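You operate a simulated robot arm through the tools that you are given. There is no shell and no other tool.

Carry out the task below with a simulated robot arm. There is one attempt and no reset: what you move stays moved.

## Task
Scour the grime off the shell's bottom, then brush on a paste patch.
Fine: put pad and brush back and close the paste tin. Set down upright: scouring pad, paste brush. A coat counts when it lies all over at full strength: go over it till it gets no stronger. What is to be rubbed or washed off counts as gone when no trace of it is left.

The check looks at the end state, three seconds after you hand in, the way a careful person would. Anything else that was tipped, shoved, dropped, spilled or broken makes it a failure.

## Robot
A 7-joint arm with a two-finger parallel gripper, fixed in place. Base frame: the origin is on the floor under the middle of its stand, x ahead of it, y to its left, z up. Units: mm, degrees, N and s.
It reaches about 1479 mm from its shoulder. Its first joint turns from -166.0 to 166.0 degrees. Payload 4.4 kg.
Tool frame: the origin (TCP) lies between the finger pads and is the grasp point; the fingertips stand 23 mm ahead of it; z points along the fingers, y is the line along which they close. Largest opening 94 mm; finger width 38, thickness 10; the body of the gripper, 54 by 96 mm, starts 39 mm behind the TCP.
Orientation is told as [roll, pitch, yaw] about the base's x, y, z axes, in that order, counted from this pose: with the fingers straight down and closing along the base's y, the tool's x points along the base's -x, its y along +y and its z along -z.

## Interface
- The arm moves only by the tool arm_command. Its argument "rows" is a list of rows, each an object (a shift or turn left out is 0, a gripper value left out holds the last) with "travel": the shift along the tool's x, y, z in mm, a list of three; "angular": the turn, a rotation vector about the tool's x, y, z in degrees, a list of three; "grip": the finger opening in mm, from 0 to 94. In form: [{"travel": [tx, ty, tz], "angular": [rx, ry, rz], "grip": grip}, ...]. A call has 1 to 20 rows; each row is the pose to reach, as a shift and turn from the pose commanded when the call began, along the tool's axes at that moment. Rows are played at 5 a second. More than 50 mm and 8.6 degrees between two rows, or a gripper value outside its range, and nothing of the call is played. Where a pose cannot be reached the arm comes as near as it can. A force on the tool above 80 N (or 10 N above the force at the start of the call, whichever is more), or a blocked arm, ends the call early, and 0.2 s more pass. The fingers move at their own pace (about 72 mm/s each) and stop on an object; they squeeze with about 26 N. The grip force told is the motor's: it shows also when the fingers shut on nothing. Time passes only in rows, and 0.2 s behind the last, so rows that repeat a pose let the fingers close. It gives the time, the measured TCP pose, the force on the tool (base axes), the opening and the grip force at its end, in the units of the frame above (readings bear some noise), with the torque about the TCP (base axes, N m) and any sound that the robot's microphone picked up.
- Cameras (640 x 400 px; columns grow to the right, rows downward): "scene" is fixed at [48.8, -499.8, 1619.1]; the picture's right is [0.60, -0.80, 0.00], its down [-0.31, -0.23, -0.92] and it looks along [0.74, 0.55, -0.38] (base axes); focal length 324 px, centre (320, 200). "wrist" rides on the gripper at [86, 16, -74] in the tool frame; the picture's right is [-0.18, 0.98, 0.00], its down [-0.58, -0.11, -0.81] and it looks along [-0.79, -0.15, 0.59] (tool axes); focal length 243 px, centre (320, 200). There is no depth. A picture from a camera that has moved, and an enlarged one, comes with that camera's place and axes in the base frame and with its lens.
- snapshot(camera): a new picture of that camera. It takes no simulated time.
- close_up(camera, box): a new picture of the part [left, top, right, bottom] of that camera's present view, enlarged. It takes no simulated time.
- sign_off(): hands the job in; it is judged then, once.

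Places have to be worked out from the pictures, the camera data and where the tool is seen. Open the gripper and draw the arm clear of the work before you hand the job in, unless the task says otherwise.

The tools are called after "Request:" as name(argument=value, ...) on one line, values as JSON. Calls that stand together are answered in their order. arm_command: Moves the arm, as the interface text tells. Its arguments: {"type":"object","properties":{"rows":{"type":"array","items":{"type":"object","properties":{"travel":{"type":"array","items":{"type":"number"}},"angular":{"type":"array","items":{"type":"number"}},"grip":{"type":"number"}}}}},"required":["rows"]} The other tools are called the same way: snapshot (camera) takes a picture; close_up (camera, box) takes an enlarged picture of a part of a camera's view; sign_off () hands the job in.

At the start:

```text
t: 0.0
eef_pos: [663.3, -1.5, 1293.9]
orientation: [0.0, 0.0, -0.2]
ft_force: [-0.8, 0.0, -0.4]
wrist_torque: [0.0, 0.0, 0.04]
finger_gap: 94.0
finger_force: 0.0
```

scene: 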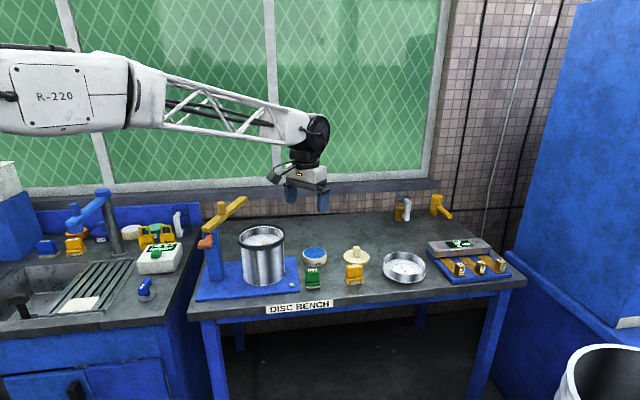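
wrist: 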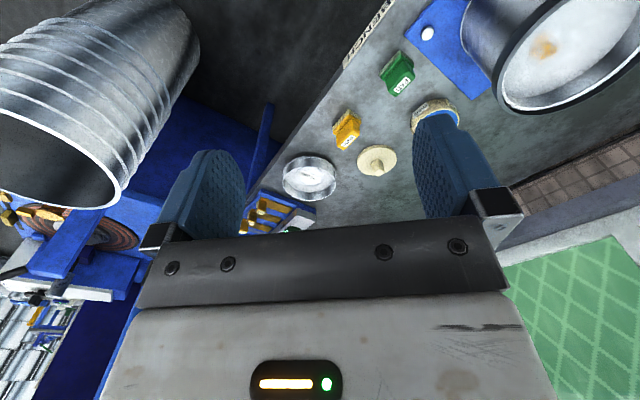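

I start by taking enlarged pictures of the bench to identify the objects: the shell (cylinder), pad, brush, paste tin.

Request:
close_up(camera="scene", box=[180, 180, 340, 320])

Request:
close_up(camera="scene", box=[290, 220, 450, 320])

Request:
close_up(camera="scene", box=[0, 180, 200, 340])

Request:
close_up(camera="scene", box=[370, 180, 530, 300])

Request:
close_up(camera="wrist", box=[240, 0, 640, 250])

```text
2.86 times, centred on (260, 250) of scene
camera zoom: at [48.8, -499.8, 1619.1], right [0.6, -0.8, 0.0], down [-0.31, -0.23, -0.92], along [0.74, 0.55, -0.38], focal length 925 px, centre (491, 57)
```

zoom: 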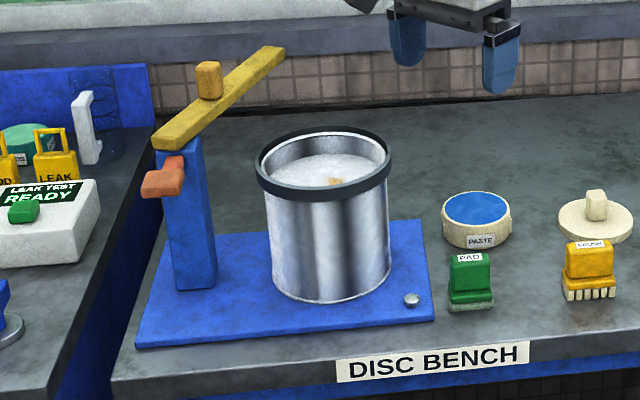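

```text
4.00 times, centred on (370, 270) of scene
camera zoom: at [48.8, -499.8, 1619.1], right [0.6, -0.8, 0.0], down [-0.31, -0.23, -0.92], along [0.74, 0.55, -0.38], focal length 1295 px, centre (120, -80)
```

zoom: 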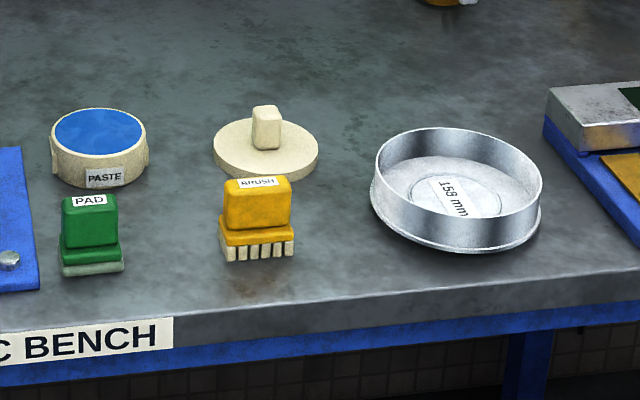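

```text
2.50 times, centred on (100, 260) of scene
camera zoom: at [48.8, -499.8, 1619.1], right [0.6, -0.8, 0.0], down [-0.31, -0.23, -0.92], along [0.74, 0.55, -0.38], focal length 810 px, centre (870, 50)
```

zoom: 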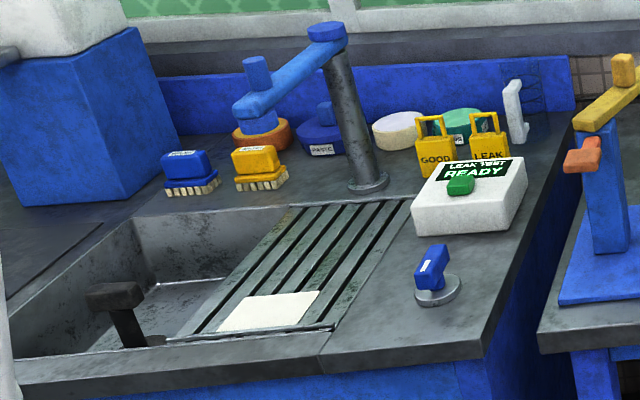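

```text
3.33 times, centred on (450, 240) of scene
camera zoom: at [48.8, -499.8, 1619.1], right [0.6, -0.8, 0.0], down [-0.31, -0.23, -0.92], along [0.74, 0.55, -0.38], focal length 1080 px, centre (-113, 67)
```

zoom: 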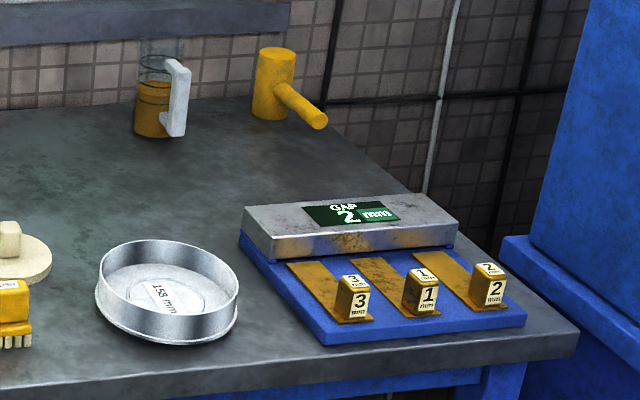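

```text
1.60 times, centred on (440, 125) of wrist
camera zoom: at [578.0, 15.0, 1368.5], right [0.18, 0.98, 0.0], down [0.58, -0.11, 0.81], along [0.79, -0.15, -0.59], focal length 388 px, centre (128, 320)
```

zoom: 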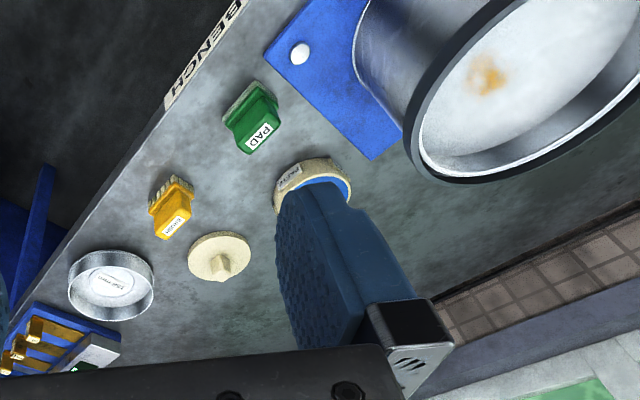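

The bench appears to run diagonally (about 45°), with the pad near (810,106) and the shell's rim near (808,360,990). I turn the tool to yaw 45° and go to a viewing pose above the bench to triangulate properly.

Request:
arm_command(rows=[{"travel": [-20, 25, 24], "angular": [0, 0, -7.5]}, {"travel": [-40, 50, 48], "angular": [0, 0, -15]}, {"travel": [-59, 75, 72], "angular": [0, 0, -22.5]}, {"travel": [-78, 100, 96], "angular": [0, 0, -30]}, {"travel": [-98, 125, 120], "angular": [0, 0, -37.5]}, {"travel": [-117, 151, 144], "angular": [0, 0, -45.2]}])

Request:
snapshot(camera="wrist")

Request:
snapshot(camera="scene")

```text
t: 1.4
eef_pos: [781.3, 150.3, 1149.9]
orientation: [-0.2, -0.1, 45.3]
ft_force: [-0.1, 0.6, -0.2]
wrist_torque: [0.01, 0.0, 0.01]
finger_gap: 93.9
finger_force: 0.2
```

```text
taken
camera wrist: at [709.5, 100.2, 1224.9], right [-0.57, 0.82, 0.0], down [0.48, 0.34, 0.81], along [0.66, 0.46, -0.59], focal length 243 px, centre (320, 200)
```

wrist: 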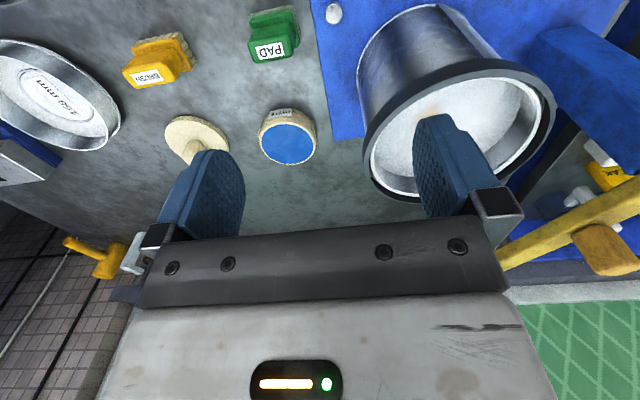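

```text
taken
```

scene: 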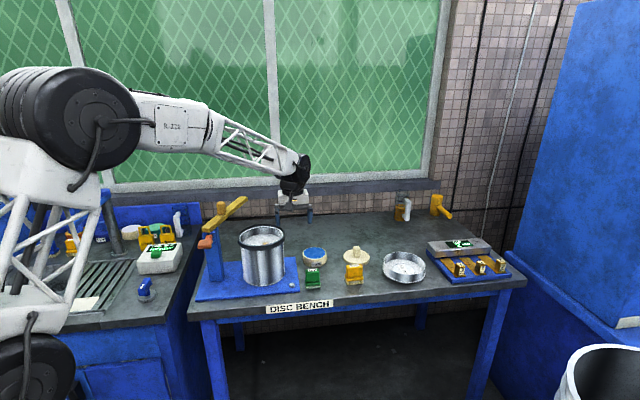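

The wrist view now shows pad, brush, tin, lid and shell. I take enlargements for more accurate pixel positions.

Request:
close_up(camera="wrist", box=[100, 0, 340, 150])

Request:
close_up(camera="wrist", box=[320, 0, 640, 200])

Request:
close_up(camera="scene", box=[280, 230, 400, 305])

Request:
close_up(camera="scene", box=[190, 190, 318, 310])

```text
2.67 times, centred on (220, 75) of wrist
camera zoom: at [709.5, 100.2, 1224.9], right [-0.57, 0.82, 0.0], down [0.48, 0.34, 0.81], along [0.66, 0.46, -0.59], focal length 647 px, centre (587, 533)
```

zoom: 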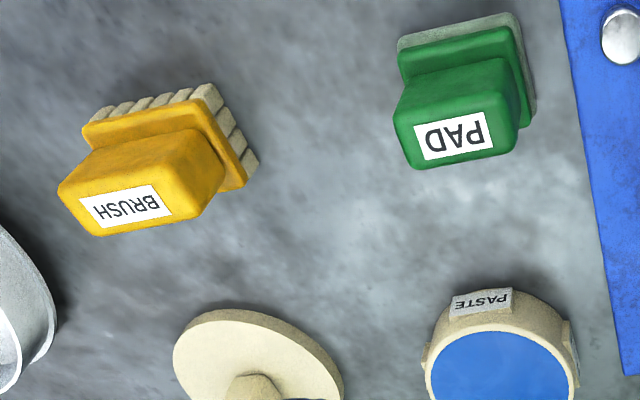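

```text
2.00 times, centred on (480, 100) of wrist
camera zoom: at [709.5, 100.2, 1224.9], right [-0.57, 0.82, 0.0], down [0.48, 0.34, 0.81], along [0.66, 0.46, -0.59], focal length 485 px, centre (0, 400)
```

zoom: 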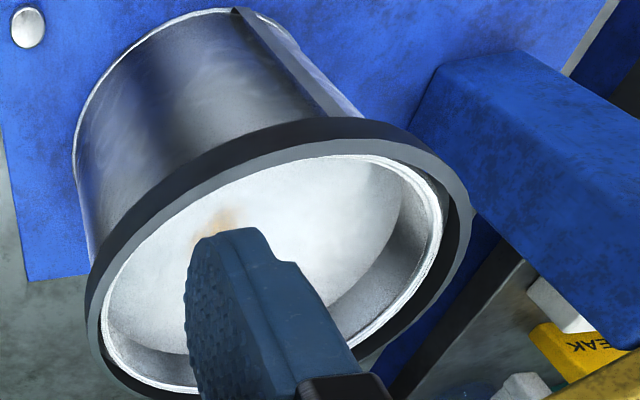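

```text
5.33 times, centred on (340, 268) of scene
camera zoom: at [48.8, -499.8, 1619.1], right [0.6, -0.8, 0.0], down [-0.31, -0.23, -0.92], along [0.74, 0.55, -0.38], focal length 1727 px, centre (213, -160)
```

zoom: 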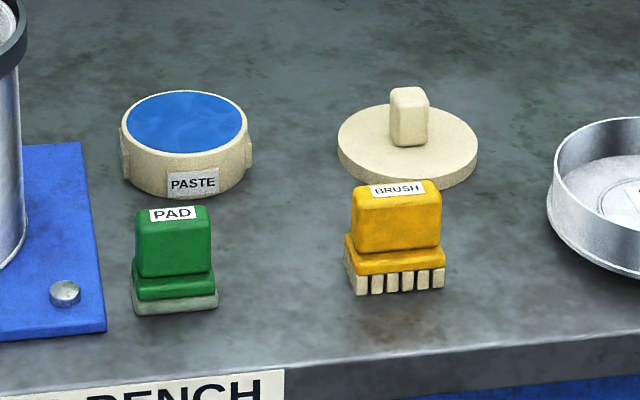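

```text
3.33 times, centred on (254, 250) of scene
camera zoom: at [48.8, -499.8, 1619.1], right [0.6, -0.8, 0.0], down [-0.31, -0.23, -0.92], along [0.74, 0.55, -0.38], focal length 1080 px, centre (540, 33)
```

zoom: 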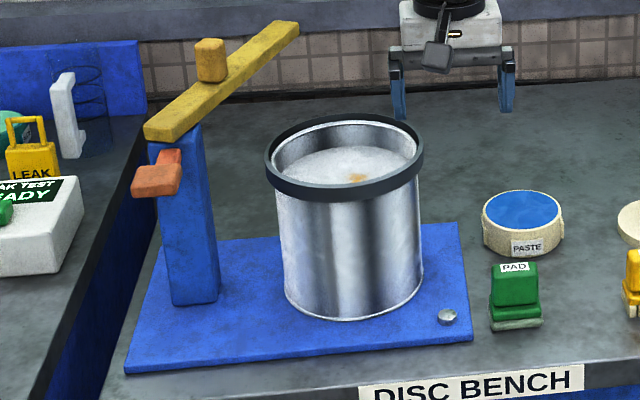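

Estimates: pad handle top ≈(833,121,932), brush ≈(954,12,928), tin ≈(974,214,897), lid ≈(1083,79,875), bench top ≈860, lever ≈z 1100 behind the shell. Next I move over the shell at the same height for a better look.

Request:
arm_command(rows=[{"travel": [-28, 32, 0]}, {"travel": [-56, 64, 0]}, {"travel": [-85, 96, 0]}, {"travel": [-113, 127, 0]}])

Request:
snapshot(camera="wrist")

Request:
close_up(camera="scene", box=[190, 160, 350, 310])

```text
t: 2.4
eef_pos: [770.3, 321.2, 1147.8]
orientation: [0.0, 0.0, 45.1]
ft_force: [0.7, -0.2, 0.9]
wrist_torque: [-0.06, 0.0, 0.0]
finger_gap: 94.2
finger_force: 0.0
```

```text
taken
camera wrist: at [698.0, 270.0, 1223.1], right [-0.57, 0.82, 0.0], down [0.49, 0.34, 0.81], along [0.66, 0.46, -0.59], focal length 243 px, centre (320, 200)
```

wrist: 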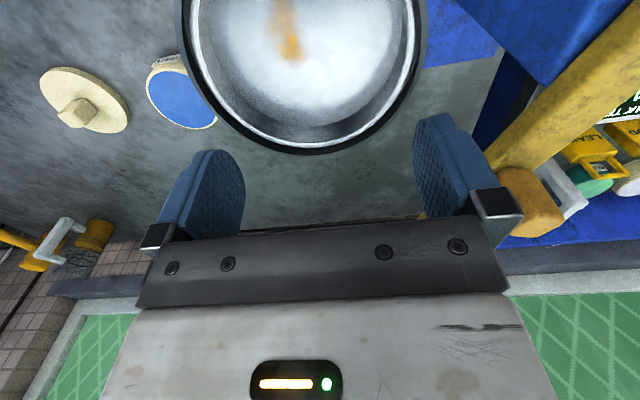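

```text
2.67 times, centred on (270, 235) of scene
camera zoom: at [48.8, -499.8, 1619.1], right [0.6, -0.8, 0.0], down [-0.31, -0.23, -0.92], along [0.74, 0.55, -0.38], focal length 864 px, centre (453, 107)
```

zoom: 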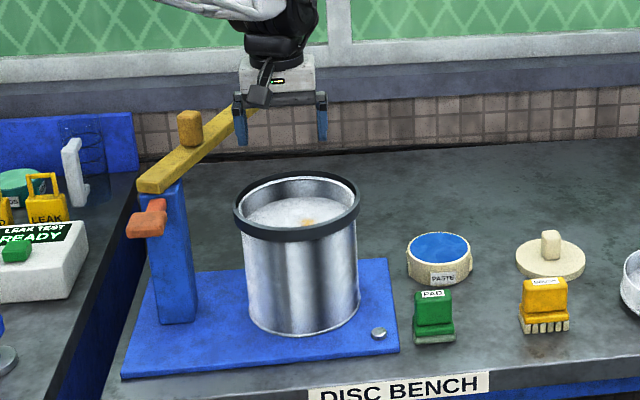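

The shell's floor with the brown grime streak is at the top edge of the view. I back off towards the bench front and up a little to see all of it.

Request:
arm_command(rows=[{"travel": [35, -10, -10]}, {"travel": [70, -20, -20]}])

Request:
snapshot(camera="wrist")

Request:
close_up(camera="wrist", box=[180, 0, 440, 165])

```text
t: 3.0
eef_pos: [734.9, 255.7, 1168.7]
orientation: [0.0, 0.0, 45.1]
ft_force: [0.5, 0.4, 0.0]
wrist_torque: [-0.02, 0.02, 0.01]
finger_gap: 94.0
finger_force: 0.1
```

```text
taken
camera wrist: at [663.3, 205.7, 1243.3], right [-0.57, 0.82, 0.0], down [0.49, 0.34, 0.81], along [0.66, 0.46, -0.59], focal length 243 px, centre (320, 200)
```

wrist: 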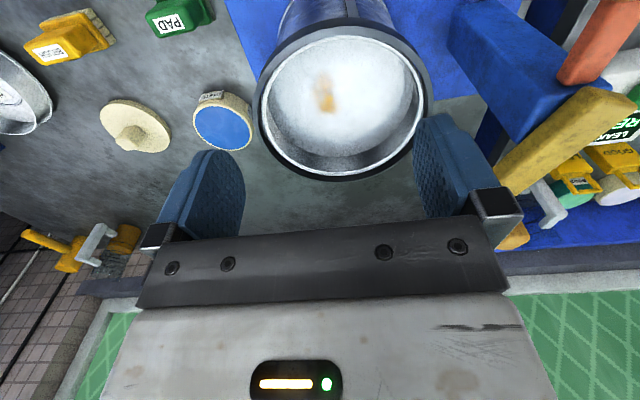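

```text
2.42 times, centred on (310, 82) of wrist
camera zoom: at [663.3, 205.7, 1243.3], right [-0.57, 0.82, 0.0], down [0.49, 0.34, 0.81], along [0.66, 0.46, -0.59], focal length 588 px, centre (344, 485)
```

zoom: 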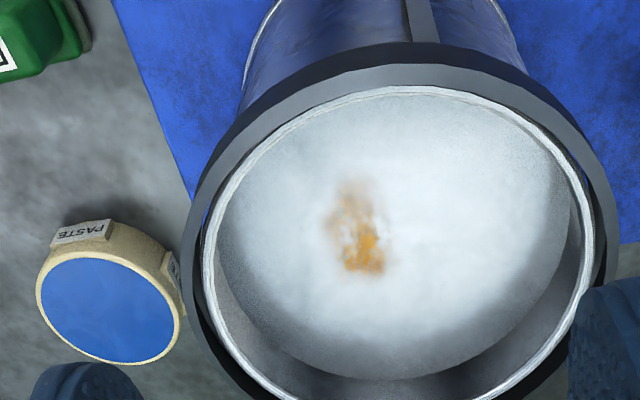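

From several wrist views I now get consistent positions: pad top (850,125,908), brush top (970,6,908), tin (979,217,888), lid disc (1105,77,851), bench ≈843, shell rim centre ≈(777,310,1035) with floor ≈z 1000. I move over the pad and part-way down to check alignment.

Request:
arm_command(rows=[{"travel": [3, -43, 0]}, {"travel": [6, -87, 0]}, {"travel": [9, -130, 0]}, {"travel": [11.6, -174, 0]}, {"travel": [11.6, -174, 45]}, {"travel": [11.6, -174, 90]}, {"travel": [11.6, -174, 125]}, {"travel": [11.6, -174, 150]}])

Request:
snapshot(camera="wrist")

Request:
close_up(camera="scene", box=[260, 210, 380, 310])

```text
t: 4.8
eef_pos: [850.3, 125.4, 1019.6]
orientation: [0.0, 0.0, 45.2]
ft_force: [1.0, 0.2, -0.4]
wrist_torque: [0.01, -0.02, 0.02]
finger_gap: 94.0
finger_force: 0.1
```

```text
taken
camera wrist: at [778.2, 75.5, 1094.5], right [-0.57, 0.82, 0.0], down [0.49, 0.34, 0.81], along [0.66, 0.46, -0.59], focal length 243 px, centre (320, 200)
```

wrist: 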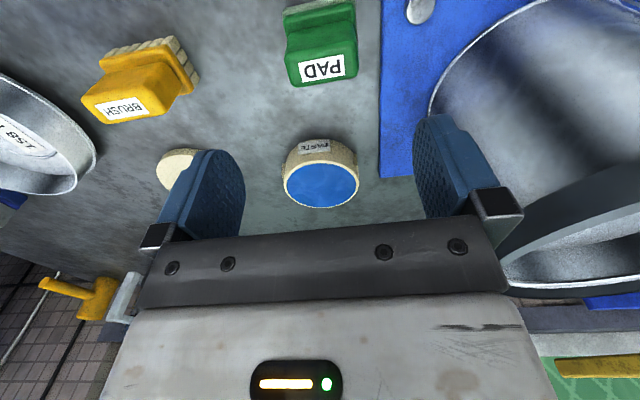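

```text
4.00 times, centred on (320, 260) of scene
camera zoom: at [48.8, -499.8, 1619.1], right [0.6, -0.8, 0.0], down [-0.31, -0.23, -0.92], along [0.74, 0.55, -0.38], focal length 1295 px, centre (320, -40)
```

zoom: 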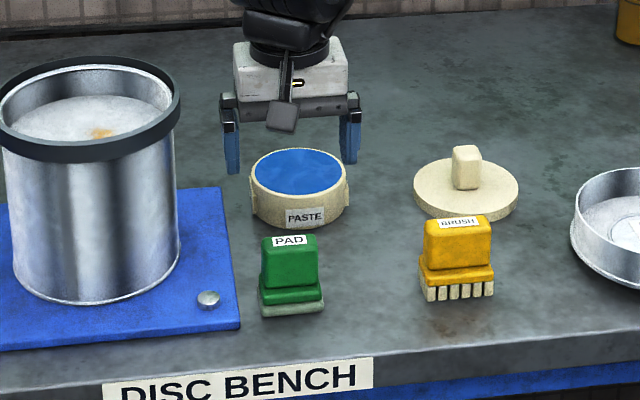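

The pad label sits exactly below the TCP (column 322) with its top at about z 910. I descend to z≈895 with fingers either side of the handle.

Request:
arm_command(rows=[{"travel": [0, 0, 45]}, {"travel": [0, 0, 85]}, {"travel": [0, 0, 110]}, {"travel": [0, 0, 124]}, {"travel": [0, 0, 124]}])

Request:
snapshot(camera="wrist")

Request:
close_up(camera="scene", box=[260, 210, 380, 310])

```text
t: 6.0
eef_pos: [850.7, 123.9, 895.2]
orientation: [0.1, 0.0, 45.2]
ft_force: [-0.6, -0.3, -0.3]
wrist_torque: [0.01, -0.01, -0.01]
finger_gap: 94.4
finger_force: 0.1
```

```text
taken
camera wrist: at [778.7, 75.4, 970.7], right [-0.57, 0.82, 0.0], down [0.49, 0.34, 0.81], along [0.66, 0.46, -0.59], focal length 243 px, centre (320, 200)
```

wrist: 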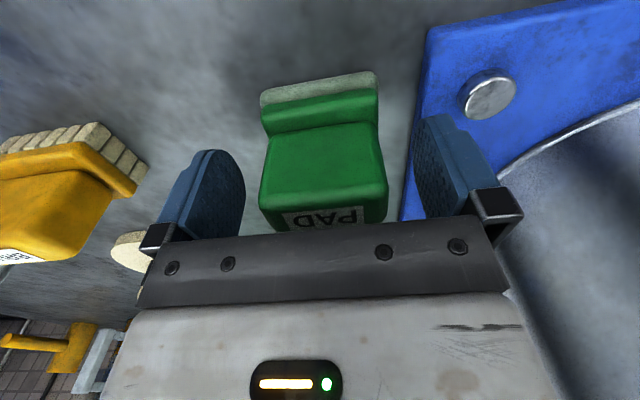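

```text
4.00 times, centred on (320, 260) of scene
camera zoom: at [48.8, -499.8, 1619.1], right [0.6, -0.8, 0.0], down [-0.31, -0.23, -0.92], along [0.74, 0.55, -0.38], focal length 1295 px, centre (320, -40)
```

zoom: 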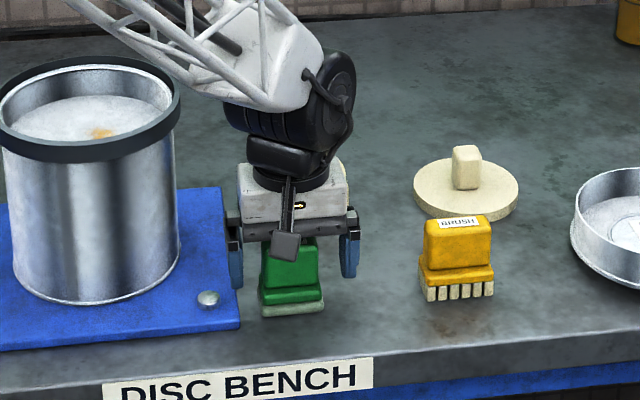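

The handle is centred between the fingers. I close on it.

Request:
arm_command(rows=[{"grip": 40}, {"grip": 30}, {"grip": 20}, {"grip": 20}])

Request:
snapshot(camera="wrist")

```text
t: 7.0
eef_pos: [850.2, 125.7, 896.7]
orientation: [0.0, -0.1, 45.2]
ft_force: [0.8, -0.8, -0.2]
wrist_torque: [-0.02, -0.03, 0.02]
finger_gap: 55.5
finger_force: 26.3
```

```text
taken
camera wrist: at [778.7, 75.4, 970.7], right [-0.57, 0.82, 0.0], down [0.49, 0.34, 0.81], along [0.66, 0.46, -0.59], focal length 243 px, centre (320, 200)
```

wrist: 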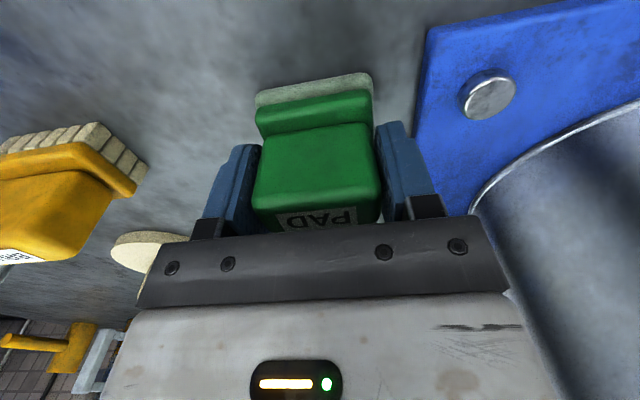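

The pad is gripped (opening 55.5, it slid about 2–3 mm while centring). I lift it straight up, well over rim height.

Request:
arm_command(rows=[{"travel": [0, 0, -20]}, {"travel": [0, 0, -60]}, {"travel": [0, 0, -105]}, {"travel": [0, 0, -150]}, {"travel": [0, 0, -195]}, {"travel": [0, 0, -240]}, {"travel": [0, 0, -240]}])

Request:
snapshot(camera="wrist")

Request:
close_up(camera="scene", box=[200, 150, 360, 310])

```text
t: 8.6
eef_pos: [848.8, 124.2, 1134.4]
orientation: [0.0, 0.0, 45.2]
ft_force: [-0.2, -0.2, -1.6]
wrist_torque: [-0.02, 0.02, -0.01]
finger_gap: 55.0
finger_force: 25.7
```

```text
taken
camera wrist: at [777.9, 74.7, 1209.6], right [-0.57, 0.82, 0.0], down [0.49, 0.34, 0.81], along [0.66, 0.46, -0.59], focal length 243 px, centre (320, 200)
```

wrist: 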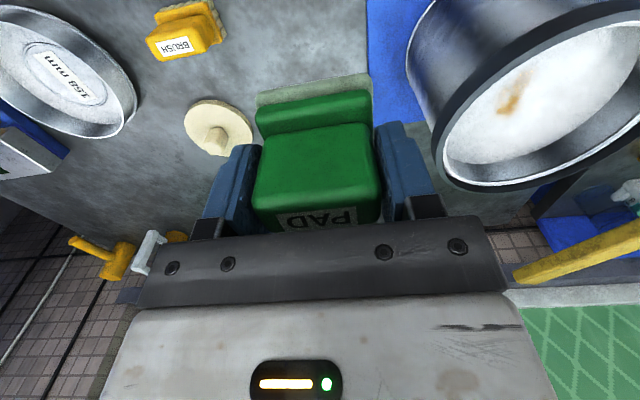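

```text
2.50 times, centred on (280, 230) of scene
camera zoom: at [48.8, -499.8, 1619.1], right [0.6, -0.8, 0.0], down [-0.31, -0.23, -0.92], along [0.74, 0.55, -0.38], focal length 810 px, centre (420, 125)
```

zoom: 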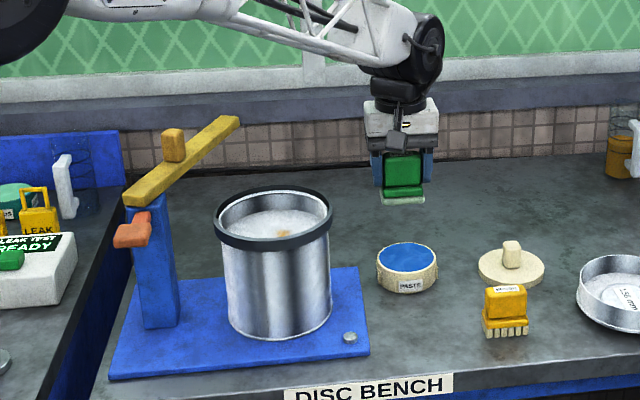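

The pad is held clear. The grime triangulates to about (780,292) on a floor near z 1000; I move the pad over it at travel height.

Request:
arm_command(rows=[{"travel": [-17, 42, 0]}, {"travel": [-35, 84, 0]}, {"travel": [-52, 126, 0]}, {"travel": [-69.5, 167.4, 0]}, {"travel": [-69.5, 167.4, 0]}])

Request:
snapshot(camera="wrist")

Request:
close_up(camera="scene", box=[180, 150, 340, 290])

```text
t: 9.8
eef_pos: [779.9, 292.5, 1135.2]
orientation: [0.0, 0.0, 45.2]
ft_force: [-0.3, -0.3, -1.7]
wrist_torque: [0.0, 0.02, 0.0]
finger_gap: 55.3
finger_force: 27.0
```

```text
taken
camera wrist: at [708.4, 242.8, 1210.0], right [-0.57, 0.82, 0.0], down [0.49, 0.34, 0.81], along [0.66, 0.46, -0.59], focal length 243 px, centre (320, 200)
```

wrist: 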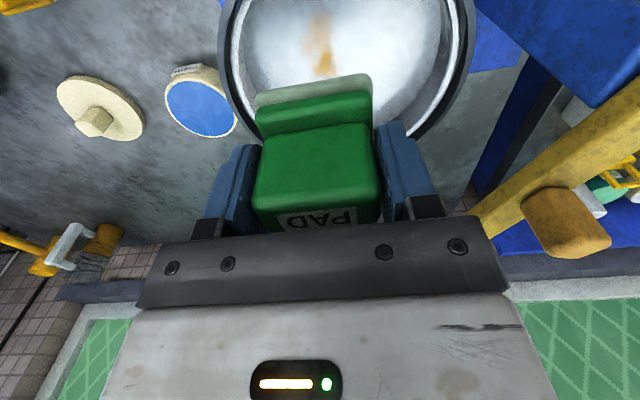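

```text
2.86 times, centred on (260, 220) of scene
camera zoom: at [48.8, -499.8, 1619.1], right [0.6, -0.8, 0.0], down [-0.31, -0.23, -0.92], along [0.74, 0.55, -0.38], focal length 925 px, centre (491, 143)
```

zoom: 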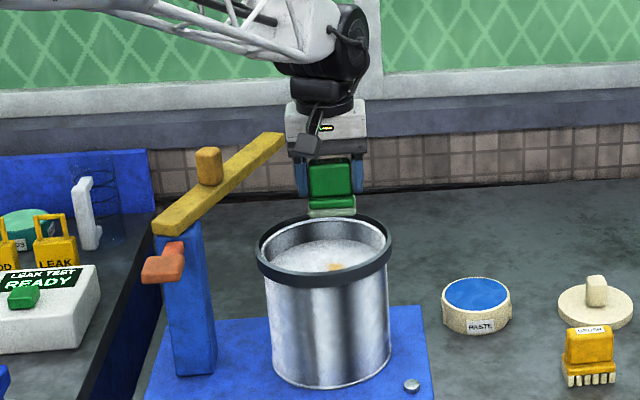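

The pad hangs above the grime with its whole footprint inside the rim. I lower it into the shell to just above the expected floor.

Request:
arm_command(rows=[{"travel": [0, 0, 30]}, {"travel": [0, 0, 55]}, {"travel": [0, 0, 60]}, {"travel": [0, 0, 60]}])

Request:
close_up(camera="scene", box=[220, 180, 320, 260])

Request:
snapshot(camera="wrist")

```text
t: 10.8
eef_pos: [780.1, 291.4, 1073.9]
orientation: [0.1, 0.0, 45.2]
ft_force: [0.2, -0.2, 0.0]
wrist_torque: [-0.01, -0.01, 0.0]
finger_gap: 55.4
finger_force: 26.1
```

```text
5.00 times, centred on (270, 220) of scene
camera zoom: at [48.8, -499.8, 1619.1], right [0.6, -0.8, 0.0], down [-0.31, -0.23, -0.92], along [0.74, 0.55, -0.38], focal length 1619 px, centre (570, 100)
```

zoom: 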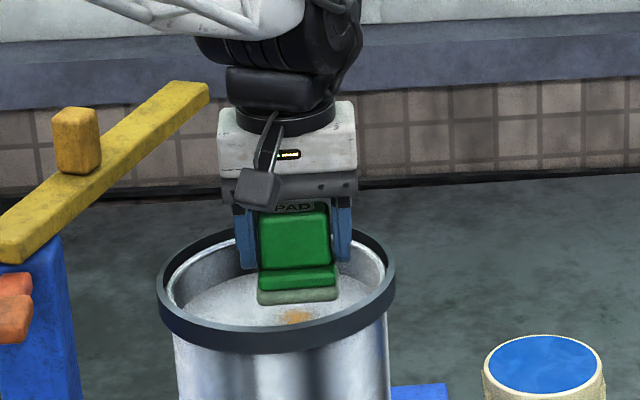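

```text
taken
camera wrist: at [708.7, 241.7, 1149.8], right [-0.57, 0.82, 0.0], down [0.49, 0.34, 0.81], along [0.66, 0.46, -0.59], focal length 243 px, centre (320, 200)
```

wrist: 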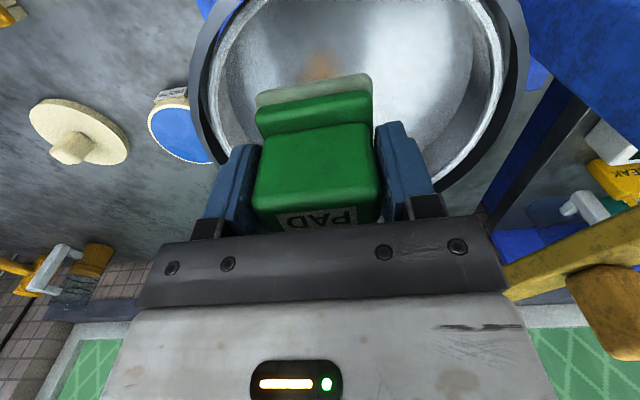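

Still hanging free (force ≈0). I lower in small steps to find contact.

Request:
arm_command(rows=[{"travel": [0, 0, 3]}, {"travel": [0, 0, 6]}, {"travel": [0, 0, 8]}, {"travel": [0, 0, 8]}])

Request:
close_up(camera="scene", box=[220, 180, 320, 260])

```text
t: 11.8
eef_pos: [780.5, 292.7, 1067.8]
orientation: [0.1, 0.0, 45.2]
ft_force: [0.3, -0.5, -1.2]
wrist_torque: [0.0, -0.02, 0.03]
finger_gap: 55.5
finger_force: 25.6
```

```text
5.00 times, centred on (270, 220) of scene
camera zoom: at [48.8, -499.8, 1619.1], right [0.6, -0.8, 0.0], down [-0.31, -0.23, -0.92], along [0.74, 0.55, -0.38], focal length 1619 px, centre (570, 100)
```

zoom: 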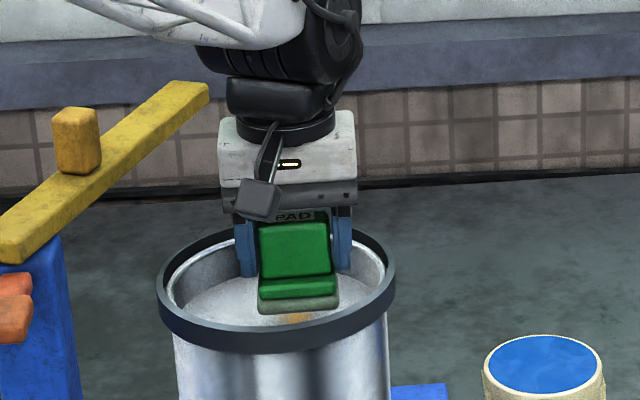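

No contact yet at z≈1067. I continue down in 2 mm steps.

Request:
arm_command(rows=[{"travel": [0, 0, 2]}, {"travel": [0, 0, 4]}, {"travel": [0, 0, 4]}])

Request:
arm_command(rows=[{"travel": [0, 0, 2]}, {"travel": [0, 0, 3]}, {"travel": [0, 0, 3]}])

Request:
close_up(camera="scene", box=[220, 180, 320, 260])

```text
t: 12.6
eef_pos: [779.3, 292.9, 1063.7]
orientation: [0.0, 0.0, 45.2]
ft_force: [0.2, 0.6, -1.4]
wrist_torque: [-0.02, 0.02, 0.0]
finger_gap: 55.4
finger_force: 25.8
```

```text
t: 13.4
eef_pos: [780.5, 291.9, 1061.4]
orientation: [-0.1, 0.1, 45.2]
ft_force: [0.2, 1.0, -1.0]
wrist_torque: [0.0, -0.01, 0.01]
finger_gap: 55.5
finger_force: 26.3
```

```text
5.00 times, centred on (270, 220) of scene
camera zoom: at [48.8, -499.8, 1619.1], right [0.6, -0.8, 0.0], down [-0.31, -0.23, -0.92], along [0.74, 0.55, -0.38], focal length 1619 px, centre (570, 100)
```

zoom: 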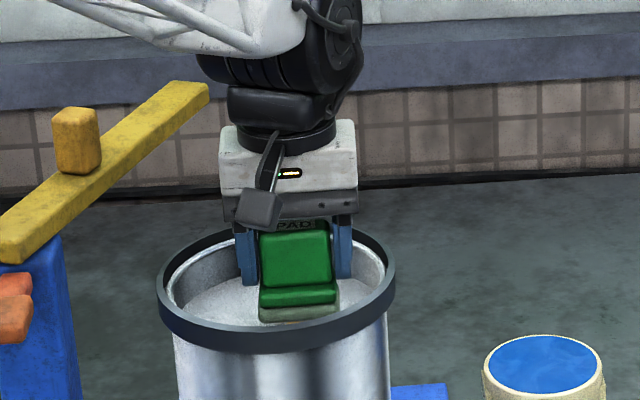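

Still free at z≈1061. Further small steps down.

Request:
arm_command(rows=[{"travel": [0, 0, 2]}, {"travel": [0, 0, 2]}])

Request:
arm_command(rows=[{"travel": [0, 0, 2]}, {"travel": [0, 0, 2]}])

Request:
arm_command(rows=[{"travel": [0, 0, 2]}, {"travel": [0, 0, 2]}])

```text
t: 14.0
eef_pos: [780.0, 291.8, 1058.8]
orientation: [0.1, 0.0, 45.2]
ft_force: [0.2, -0.4, -1.6]
wrist_torque: [-0.03, -0.01, 0.0]
finger_gap: 55.3
finger_force: 26.3
```

```text
t: 14.6
eef_pos: [781.2, 291.8, 1057.3]
orientation: [-0.1, 0.0, 45.2]
ft_force: [0.3, 0.0, -1.5]
wrist_torque: [0.0, -0.01, 0.0]
finger_gap: 55.4
finger_force: 25.8
```

```text
t: 15.2
eef_pos: [780.5, 291.9, 1053.4]
orientation: [0.0, 0.1, 45.2]
ft_force: [0.4, -0.5, -1.1]
wrist_torque: [0.0, 0.0, -0.01]
finger_gap: 55.3
finger_force: 26.6
```

Still no contact at z≈1054. I check the scene and go on in 2 mm steps.

Request:
arm_command(rows=[{"travel": [0, 0, 2]}, {"travel": [0, 0, 2]}])

Request:
arm_command(rows=[{"travel": [0, 0, 2]}, {"travel": [0, 0, 2]}])

Request:
close_up(camera="scene", box=[220, 180, 320, 260])

Request:
snapshot(camera="wrist")

```text
t: 15.8
eef_pos: [781.4, 292.4, 1052.4]
orientation: [-0.1, -0.1, 45.2]
ft_force: [-0.3, -0.8, -1.4]
wrist_torque: [0.02, 0.01, 0.01]
finger_gap: 55.5
finger_force: 26.2
```

```text
t: 16.4
eef_pos: [780.8, 293.1, 1049.7]
orientation: [0.0, 0.0, 45.2]
ft_force: [0.2, 0.1, -1.2]
wrist_torque: [0.01, 0.0, -0.01]
finger_gap: 55.6
finger_force: 25.9
```

```text
5.00 times, centred on (270, 220) of scene
camera zoom: at [48.8, -499.8, 1619.1], right [0.6, -0.8, 0.0], down [-0.31, -0.23, -0.92], along [0.74, 0.55, -0.38], focal length 1619 px, centre (570, 100)
```

zoom: 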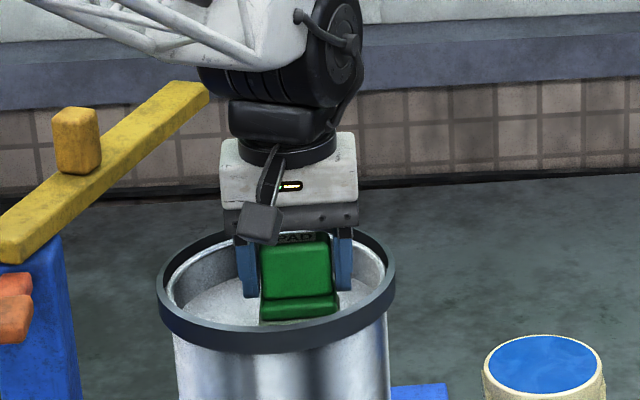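

```text
taken
camera wrist: at [708.7, 242.3, 1125.2], right [-0.57, 0.82, 0.0], down [0.49, 0.34, 0.81], along [0.66, 0.46, -0.59], focal length 243 px, centre (320, 200)
```

wrist: 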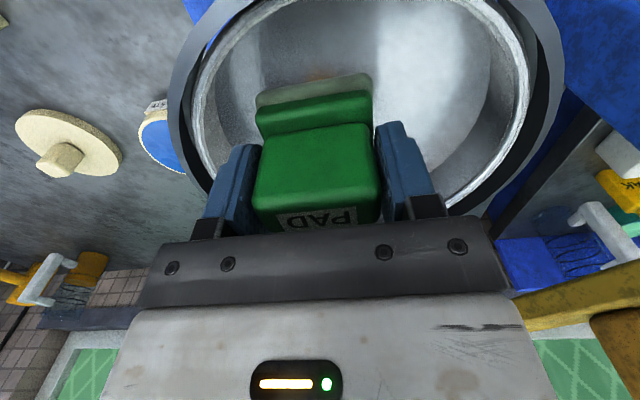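

Still not touching; the floor is a bit deeper than estimated. The palm (at z≈1089) stays well above the rim, so I continue.

Request:
arm_command(rows=[{"travel": [0, 0, 2]}, {"travel": [0, 0, 2]}])

Request:
arm_command(rows=[{"travel": [0, 0, 2]}, {"travel": [0, 0, 2]}])

Request:
arm_command(rows=[{"travel": [0, 0, 2]}, {"travel": [0, 0, 2]}])

Request:
close_up(camera="scene", box=[220, 180, 320, 260])

Request:
snapshot(camera="wrist")

```text
t: 17.0
eef_pos: [779.2, 290.9, 1047.2]
orientation: [0.0, -0.1, 45.2]
ft_force: [-0.3, -0.2, -0.7]
wrist_torque: [-0.01, -0.01, 0.01]
finger_gap: 55.2
finger_force: 26.0
```

```text
t: 17.6
eef_pos: [780.3, 292.4, 1046.9]
orientation: [0.0, 0.0, 45.2]
ft_force: [0.2, 0.0, -1.3]
wrist_torque: [0.02, 0.01, 0.01]
finger_gap: 55.1
finger_force: 25.9
```

```text
t: 18.2
eef_pos: [779.7, 291.4, 1043.8]
orientation: [-0.1, 0.0, 45.1]
ft_force: [0.3, 0.8, -0.6]
wrist_torque: [-0.01, 0.0, -0.03]
finger_gap: 55.5
finger_force: 26.0
```

```text
5.00 times, centred on (270, 220) of scene
camera zoom: at [48.8, -499.8, 1619.1], right [0.6, -0.8, 0.0], down [-0.31, -0.23, -0.92], along [0.74, 0.55, -0.38], focal length 1619 px, centre (570, 100)
```

zoom: 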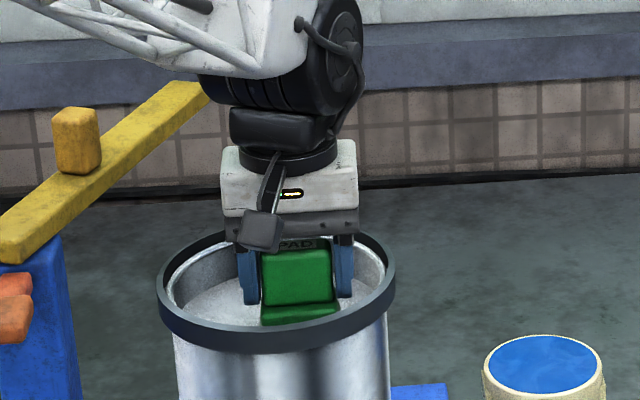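

```text
taken
camera wrist: at [708.8, 242.2, 1119.4], right [-0.57, 0.82, 0.0], down [0.49, 0.34, 0.81], along [0.66, 0.46, -0.59], focal length 243 px, centre (320, 200)
```

wrist: 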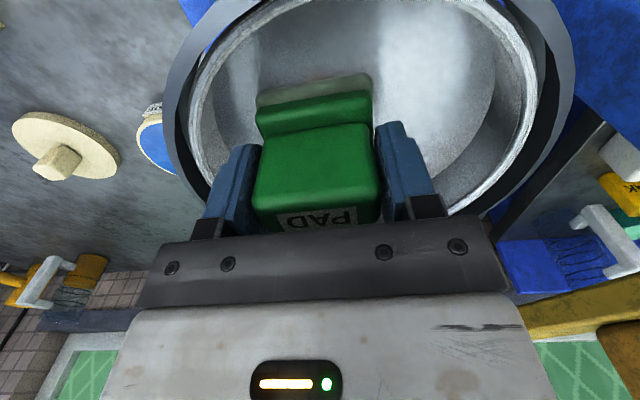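

Still no contact at z≈1044 and nothing else near the rim. Continuing in 2 mm steps.

Request:
arm_command(rows=[{"travel": [0, 0, 2]}, {"travel": [0, 0, 2]}])

Request:
arm_command(rows=[{"travel": [0, 0, 2]}, {"travel": [0, 0, 2]}])

Request:
arm_command(rows=[{"travel": [0, 0, 2]}, {"travel": [0, 0, 2]}])

Request:
snapshot(camera="wrist")

Request:
close_up(camera="scene", box=[220, 180, 320, 260])

```text
t: 18.8
eef_pos: [781.3, 292.7, 1043.6]
orientation: [0.1, -0.2, 45.2]
ft_force: [-4.1, -3.0, 18.2]
wrist_torque: [-0.23, 0.49, 0.02]
finger_gap: 55.2
finger_force: 25.6
```

```text
t: 19.4
eef_pos: [780.6, 293.4, 1041.8]
orientation: [0.0, 0.0, 45.1]
ft_force: [1.9, 5.4, 21.7]
wrist_torque: [0.17, -0.06, -0.02]
finger_gap: 55.4
finger_force: 26.4
```

```text
t: 20.0
eef_pos: [780.0, 292.2, 1038.5]
orientation: [0.0, -0.1, 45.1]
ft_force: [0.2, 2.5, 23.1]
wrist_torque: [0.04, 0.05, 0.08]
finger_gap: 55.5
finger_force: 26.0
```

```text
taken
camera wrist: at [708.8, 242.0, 1113.7], right [-0.57, 0.82, 0.0], down [0.49, 0.34, 0.81], along [0.66, 0.46, -0.59], focal length 243 px, centre (320, 200)
```

wrist: 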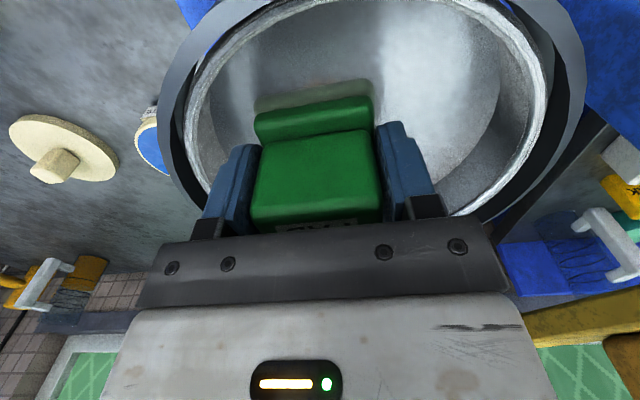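

```text
5.00 times, centred on (270, 220) of scene
camera zoom: at [48.8, -499.8, 1619.1], right [0.6, -0.8, 0.0], down [-0.31, -0.23, -0.92], along [0.74, 0.55, -0.38], focal length 1619 px, centre (570, 100)
```

zoom: 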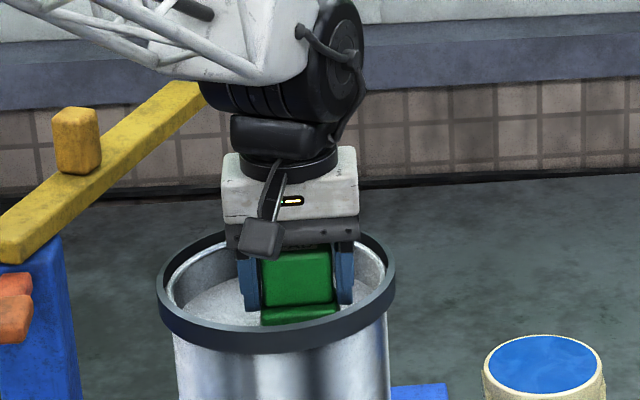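

Contact came at z≈1043; the last steps pushed the handle up a few mm in the fingers at about 23 N. I ease off to a moderate pressure.

Request:
arm_command(rows=[{"travel": [0, 0, -0.5]}, {"travel": [0, 0, -0.5]}])

```text
t: 20.6
eef_pos: [780.4, 293.0, 1039.4]
orientation: [0.1, 0.0, 45.1]
ft_force: [0.3, 1.0, 16.4]
wrist_torque: [-0.01, -0.04, -0.01]
finger_gap: 55.5
finger_force: 25.7
```

About 16 N now. I ease another 0.4 mm and make first rubbing strokes mainly along the finger-closing axis (where the grip is rigid), staying well inside the shell wall.

Request:
arm_command(rows=[{"travel": [0, 0, -0.4]}, {"travel": [0, 8, -0.4]}, {"travel": [0, 16, -0.4]}, {"travel": [0, 24, -0.4]}, {"travel": [0, 16, -0.4]}, {"travel": [0, 8, -0.4]}, {"travel": [0, 0, -0.4]}, {"travel": [0, -8, -0.4]}, {"travel": [0, 0, -0.4]}, {"travel": [0, 0, -0.4]}])

Request:
snapshot(camera="wrist")

```text
t: 22.8
eef_pos: [780.5, 291.4, 1039.0]
orientation: [0.0, 0.0, 45.2]
ft_force: [0.2, -0.3, -0.9]
wrist_torque: [0.01, -0.02, 0.01]
finger_gap: 55.6
finger_force: 26.2
```

```text
taken
camera wrist: at [709.1, 242.3, 1114.3], right [-0.57, 0.82, 0.0], down [0.49, 0.34, 0.81], along [0.66, 0.46, -0.59], focal length 243 px, centre (320, 200)
```

wrist: 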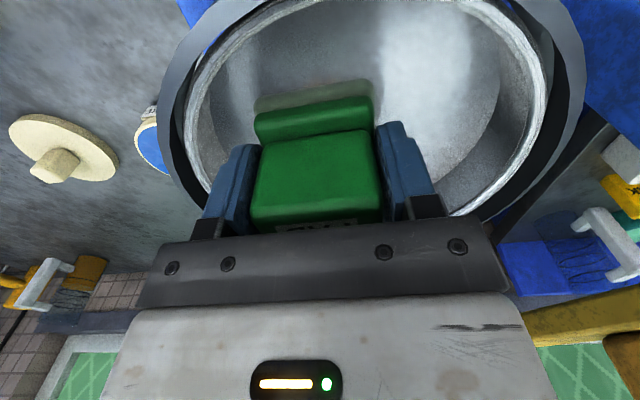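

Contact was lost after easing (force −0.9). I press back down by 0.5 mm and read the force.

Request:
arm_command(rows=[{"travel": [0, 0, 0.5]}, {"travel": [0, 0, 0.5]}])

```text
t: 23.4
eef_pos: [779.8, 292.4, 1039.5]
orientation: [0.0, 0.0, 45.2]
ft_force: [-0.4, -0.6, -0.4]
wrist_torque: [-0.03, 0.02, 0.02]
finger_gap: 55.3
finger_force: 26.1
```

Request:
arm_command(rows=[{"travel": [0, 0, 0.5]}, {"travel": [0, 0, 0.5]}])

```text
t: 24.0
eef_pos: [781.1, 293.0, 1038.6]
orientation: [0.0, -0.1, 45.2]
ft_force: [-2.2, -1.2, 5.3]
wrist_torque: [-0.1, 0.17, 0.02]
finger_gap: 55.3
finger_force: 26.5
```

Contact is back at about 5 N. I add 0.3 mm and make a longer rubbing pass along the closing axis, then check the force.

Request:
arm_command(rows=[{"travel": [0, 0, 0.3]}, {"travel": [0, 8, 0.3]}, {"travel": [0, 16, 0.3]}, {"travel": [0, 24, 0.3]}, {"travel": [0, 16, 0.3]}, {"travel": [0, 8, 0.3]}, {"travel": [0, 0, 0.3]}, {"travel": [0, -8, 0.3]}, {"travel": [0, 0, 0.3]}])

```text
t: 26.0
eef_pos: [781.1, 291.6, 1039.4]
orientation: [-0.1, 0.0, 45.2]
ft_force: [6.4, -6.4, 16.9]
wrist_torque: [-0.28, -0.19, 0.05]
finger_gap: 55.2
finger_force: 25.9
```

Good rubbing pressure now (≈17 N with side friction). I run a raster over the grime area.

Request:
arm_command(rows=[{"travel": [0, 12, 0]}, {"travel": [0, 24, 0]}, {"travel": [-8, 24, 0]}, {"travel": [-8, 10, 0]}, {"travel": [-8, -8, 0]}, {"travel": [-16, -8, 0]}, {"travel": [-16, 10, 0]}, {"travel": [-16, 24, 0]}, {"travel": [-24, 24, 0]}, {"travel": [-24, 10, 0]}, {"travel": [-24, -8, 0]}, {"travel": [-16, -8, 0]}, {"travel": [-8, 0, 0]}, {"travel": [0, 10, 0]}, {"travel": [8, 10, 0]}, {"travel": [8, -5, 0]}, {"travel": [8, 10, 0]}, {"travel": [14, 10, 0]}, {"travel": [14, 0, 0]}, {"travel": [0, 0, 0]}])

Request:
snapshot(camera="wrist")

Request:
close_up(camera="scene", box=[220, 180, 320, 260])

```text
t: 30.2
eef_pos: [779.6, 292.2, 1037.8]
orientation: [0.0, 0.0, 45.2]
ft_force: [-0.5, -0.7, 0.6]
wrist_torque: [0.0, 0.01, 0.01]
finger_gap: 55.6
finger_force: 25.9
```

```text
taken
camera wrist: at [709.0, 242.4, 1112.7], right [-0.57, 0.82, 0.0], down [0.49, 0.34, 0.81], along [0.66, 0.46, -0.59], focal length 243 px, centre (320, 200)
```

wrist: 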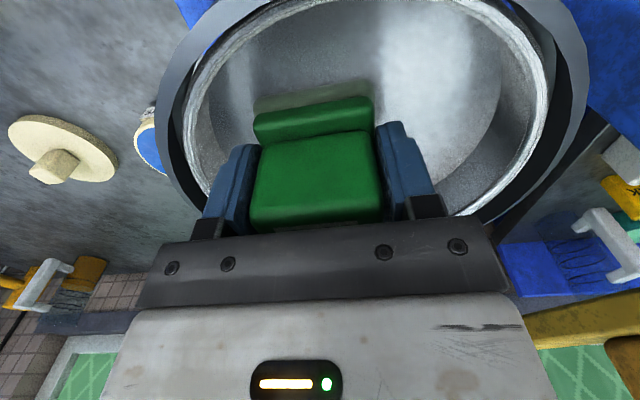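

```text
5.00 times, centred on (270, 220) of scene
camera zoom: at [48.8, -499.8, 1619.1], right [0.6, -0.8, 0.0], down [-0.31, -0.23, -0.92], along [0.74, 0.55, -0.38], focal length 1619 px, centre (570, 100)
```

zoom: 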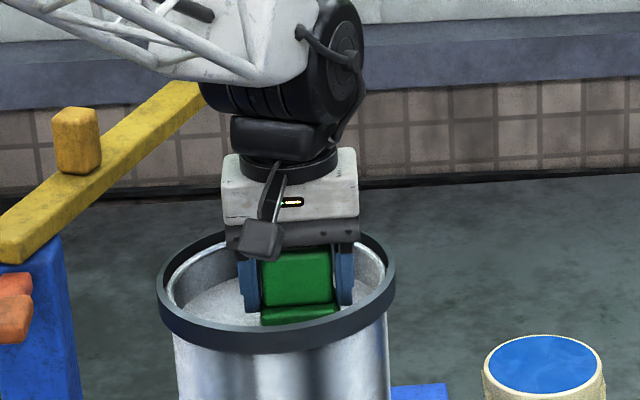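

The force dropped to ≈0: the handle has crept up in the fingers (tips should now be close to the pad's ledge). I lift out and back a little to inspect the floor.

Request:
arm_command(rows=[{"travel": [0, 0, -30]}, {"travel": [0, 0, -70]}, {"travel": [0, 0, -110]}, {"travel": [30, 0, -120]}, {"travel": [60, 0, -130]}, {"travel": [60, 0, -130]}])

Request:
snapshot(camera="wrist")

Request:
close_up(camera="wrist", box=[200, 0, 460, 165])

Request:
close_up(camera="scene", box=[220, 180, 320, 260])

```text
t: 31.6
eef_pos: [738.8, 251.3, 1169.5]
orientation: [0.0, 0.0, 45.2]
ft_force: [-0.8, 0.3, -1.2]
wrist_torque: [0.0, 0.0, -0.03]
finger_gap: 55.7
finger_force: 26.1
```

```text
taken
camera wrist: at [666.4, 199.2, 1243.8], right [-0.57, 0.82, 0.0], down [0.49, 0.34, 0.81], along [0.66, 0.46, -0.59], focal length 243 px, centre (320, 200)
```

wrist: 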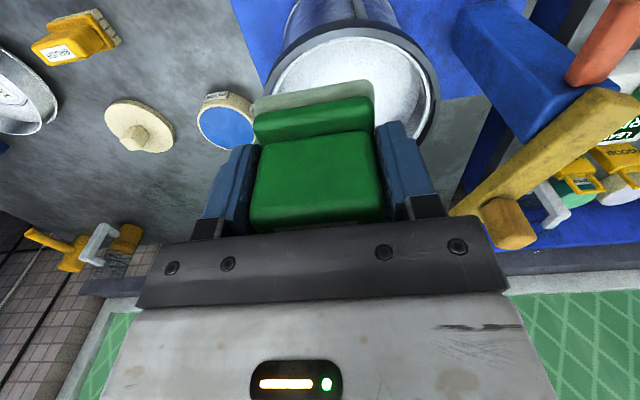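

```text
2.42 times, centred on (330, 82) of wrist
camera zoom: at [666.4, 199.2, 1243.8], right [-0.57, 0.82, 0.0], down [0.49, 0.34, 0.81], along [0.66, 0.46, -0.59], focal length 588 px, centre (296, 485)
```

zoom: 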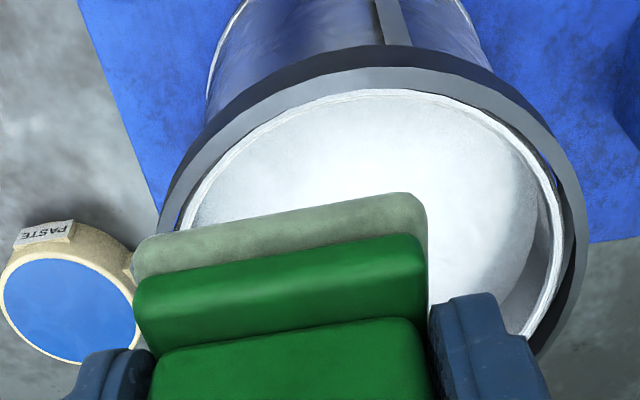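

```text
5.00 times, centred on (270, 220) of scene
camera zoom: at [48.8, -499.8, 1619.1], right [0.6, -0.8, 0.0], down [-0.31, -0.23, -0.92], along [0.74, 0.55, -0.38], focal length 1619 px, centre (570, 100)
```

zoom: 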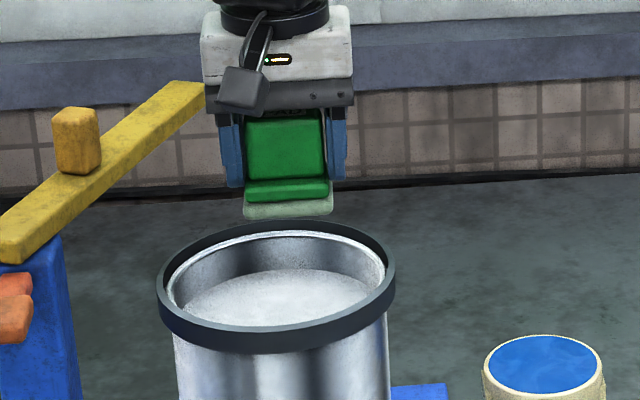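

The scene view shows no obvious orange left. I move to where the wrist camera can see the former grime area above the pad.

Request:
arm_command(rows=[{"travel": [-25, 0, 10]}, {"travel": [-50, 0, 20]}, {"travel": [-60, 0, 28]}, {"travel": [-60, 0, 28]}])

Request:
close_up(camera="wrist", box=[220, 0, 460, 150])

Request:
close_up(camera="scene", box=[235, 215, 295, 255])

```text
t: 32.6
eef_pos: [780.9, 293.0, 1141.8]
orientation: [0.0, 0.1, 45.2]
ft_force: [-0.1, -0.2, -1.2]
wrist_torque: [0.0, 0.0, 0.01]
finger_gap: 55.4
finger_force: 25.5
```

```text
2.67 times, centred on (340, 75) of wrist
camera zoom: at [708.7, 242.6, 1215.3], right [-0.57, 0.82, 0.0], down [0.49, 0.34, 0.81], along [0.66, 0.46, -0.59], focal length 647 px, centre (267, 533)
```

zoom: 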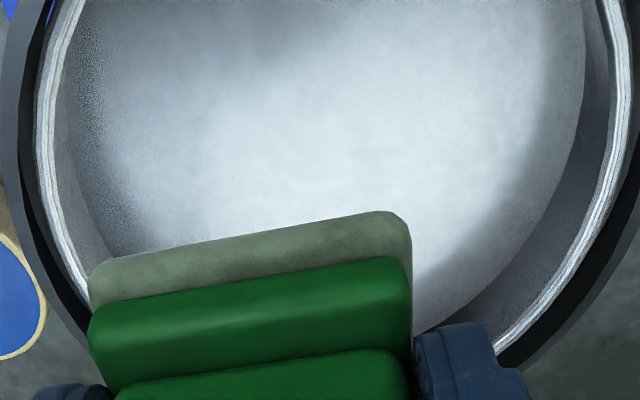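

```text
10.00 times, centred on (265, 235) of scene
camera zoom: at [48.8, -499.8, 1619.1], right [0.6, -0.8, 0.0], down [-0.31, -0.23, -0.92], along [0.74, 0.55, -0.38], focal length 3239 px, centre (870, -150)
```

zoom: 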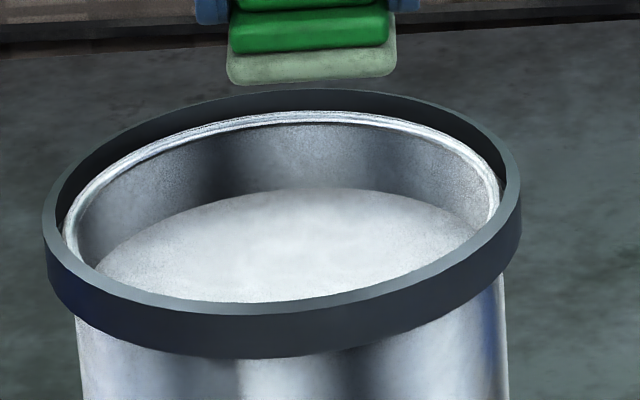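

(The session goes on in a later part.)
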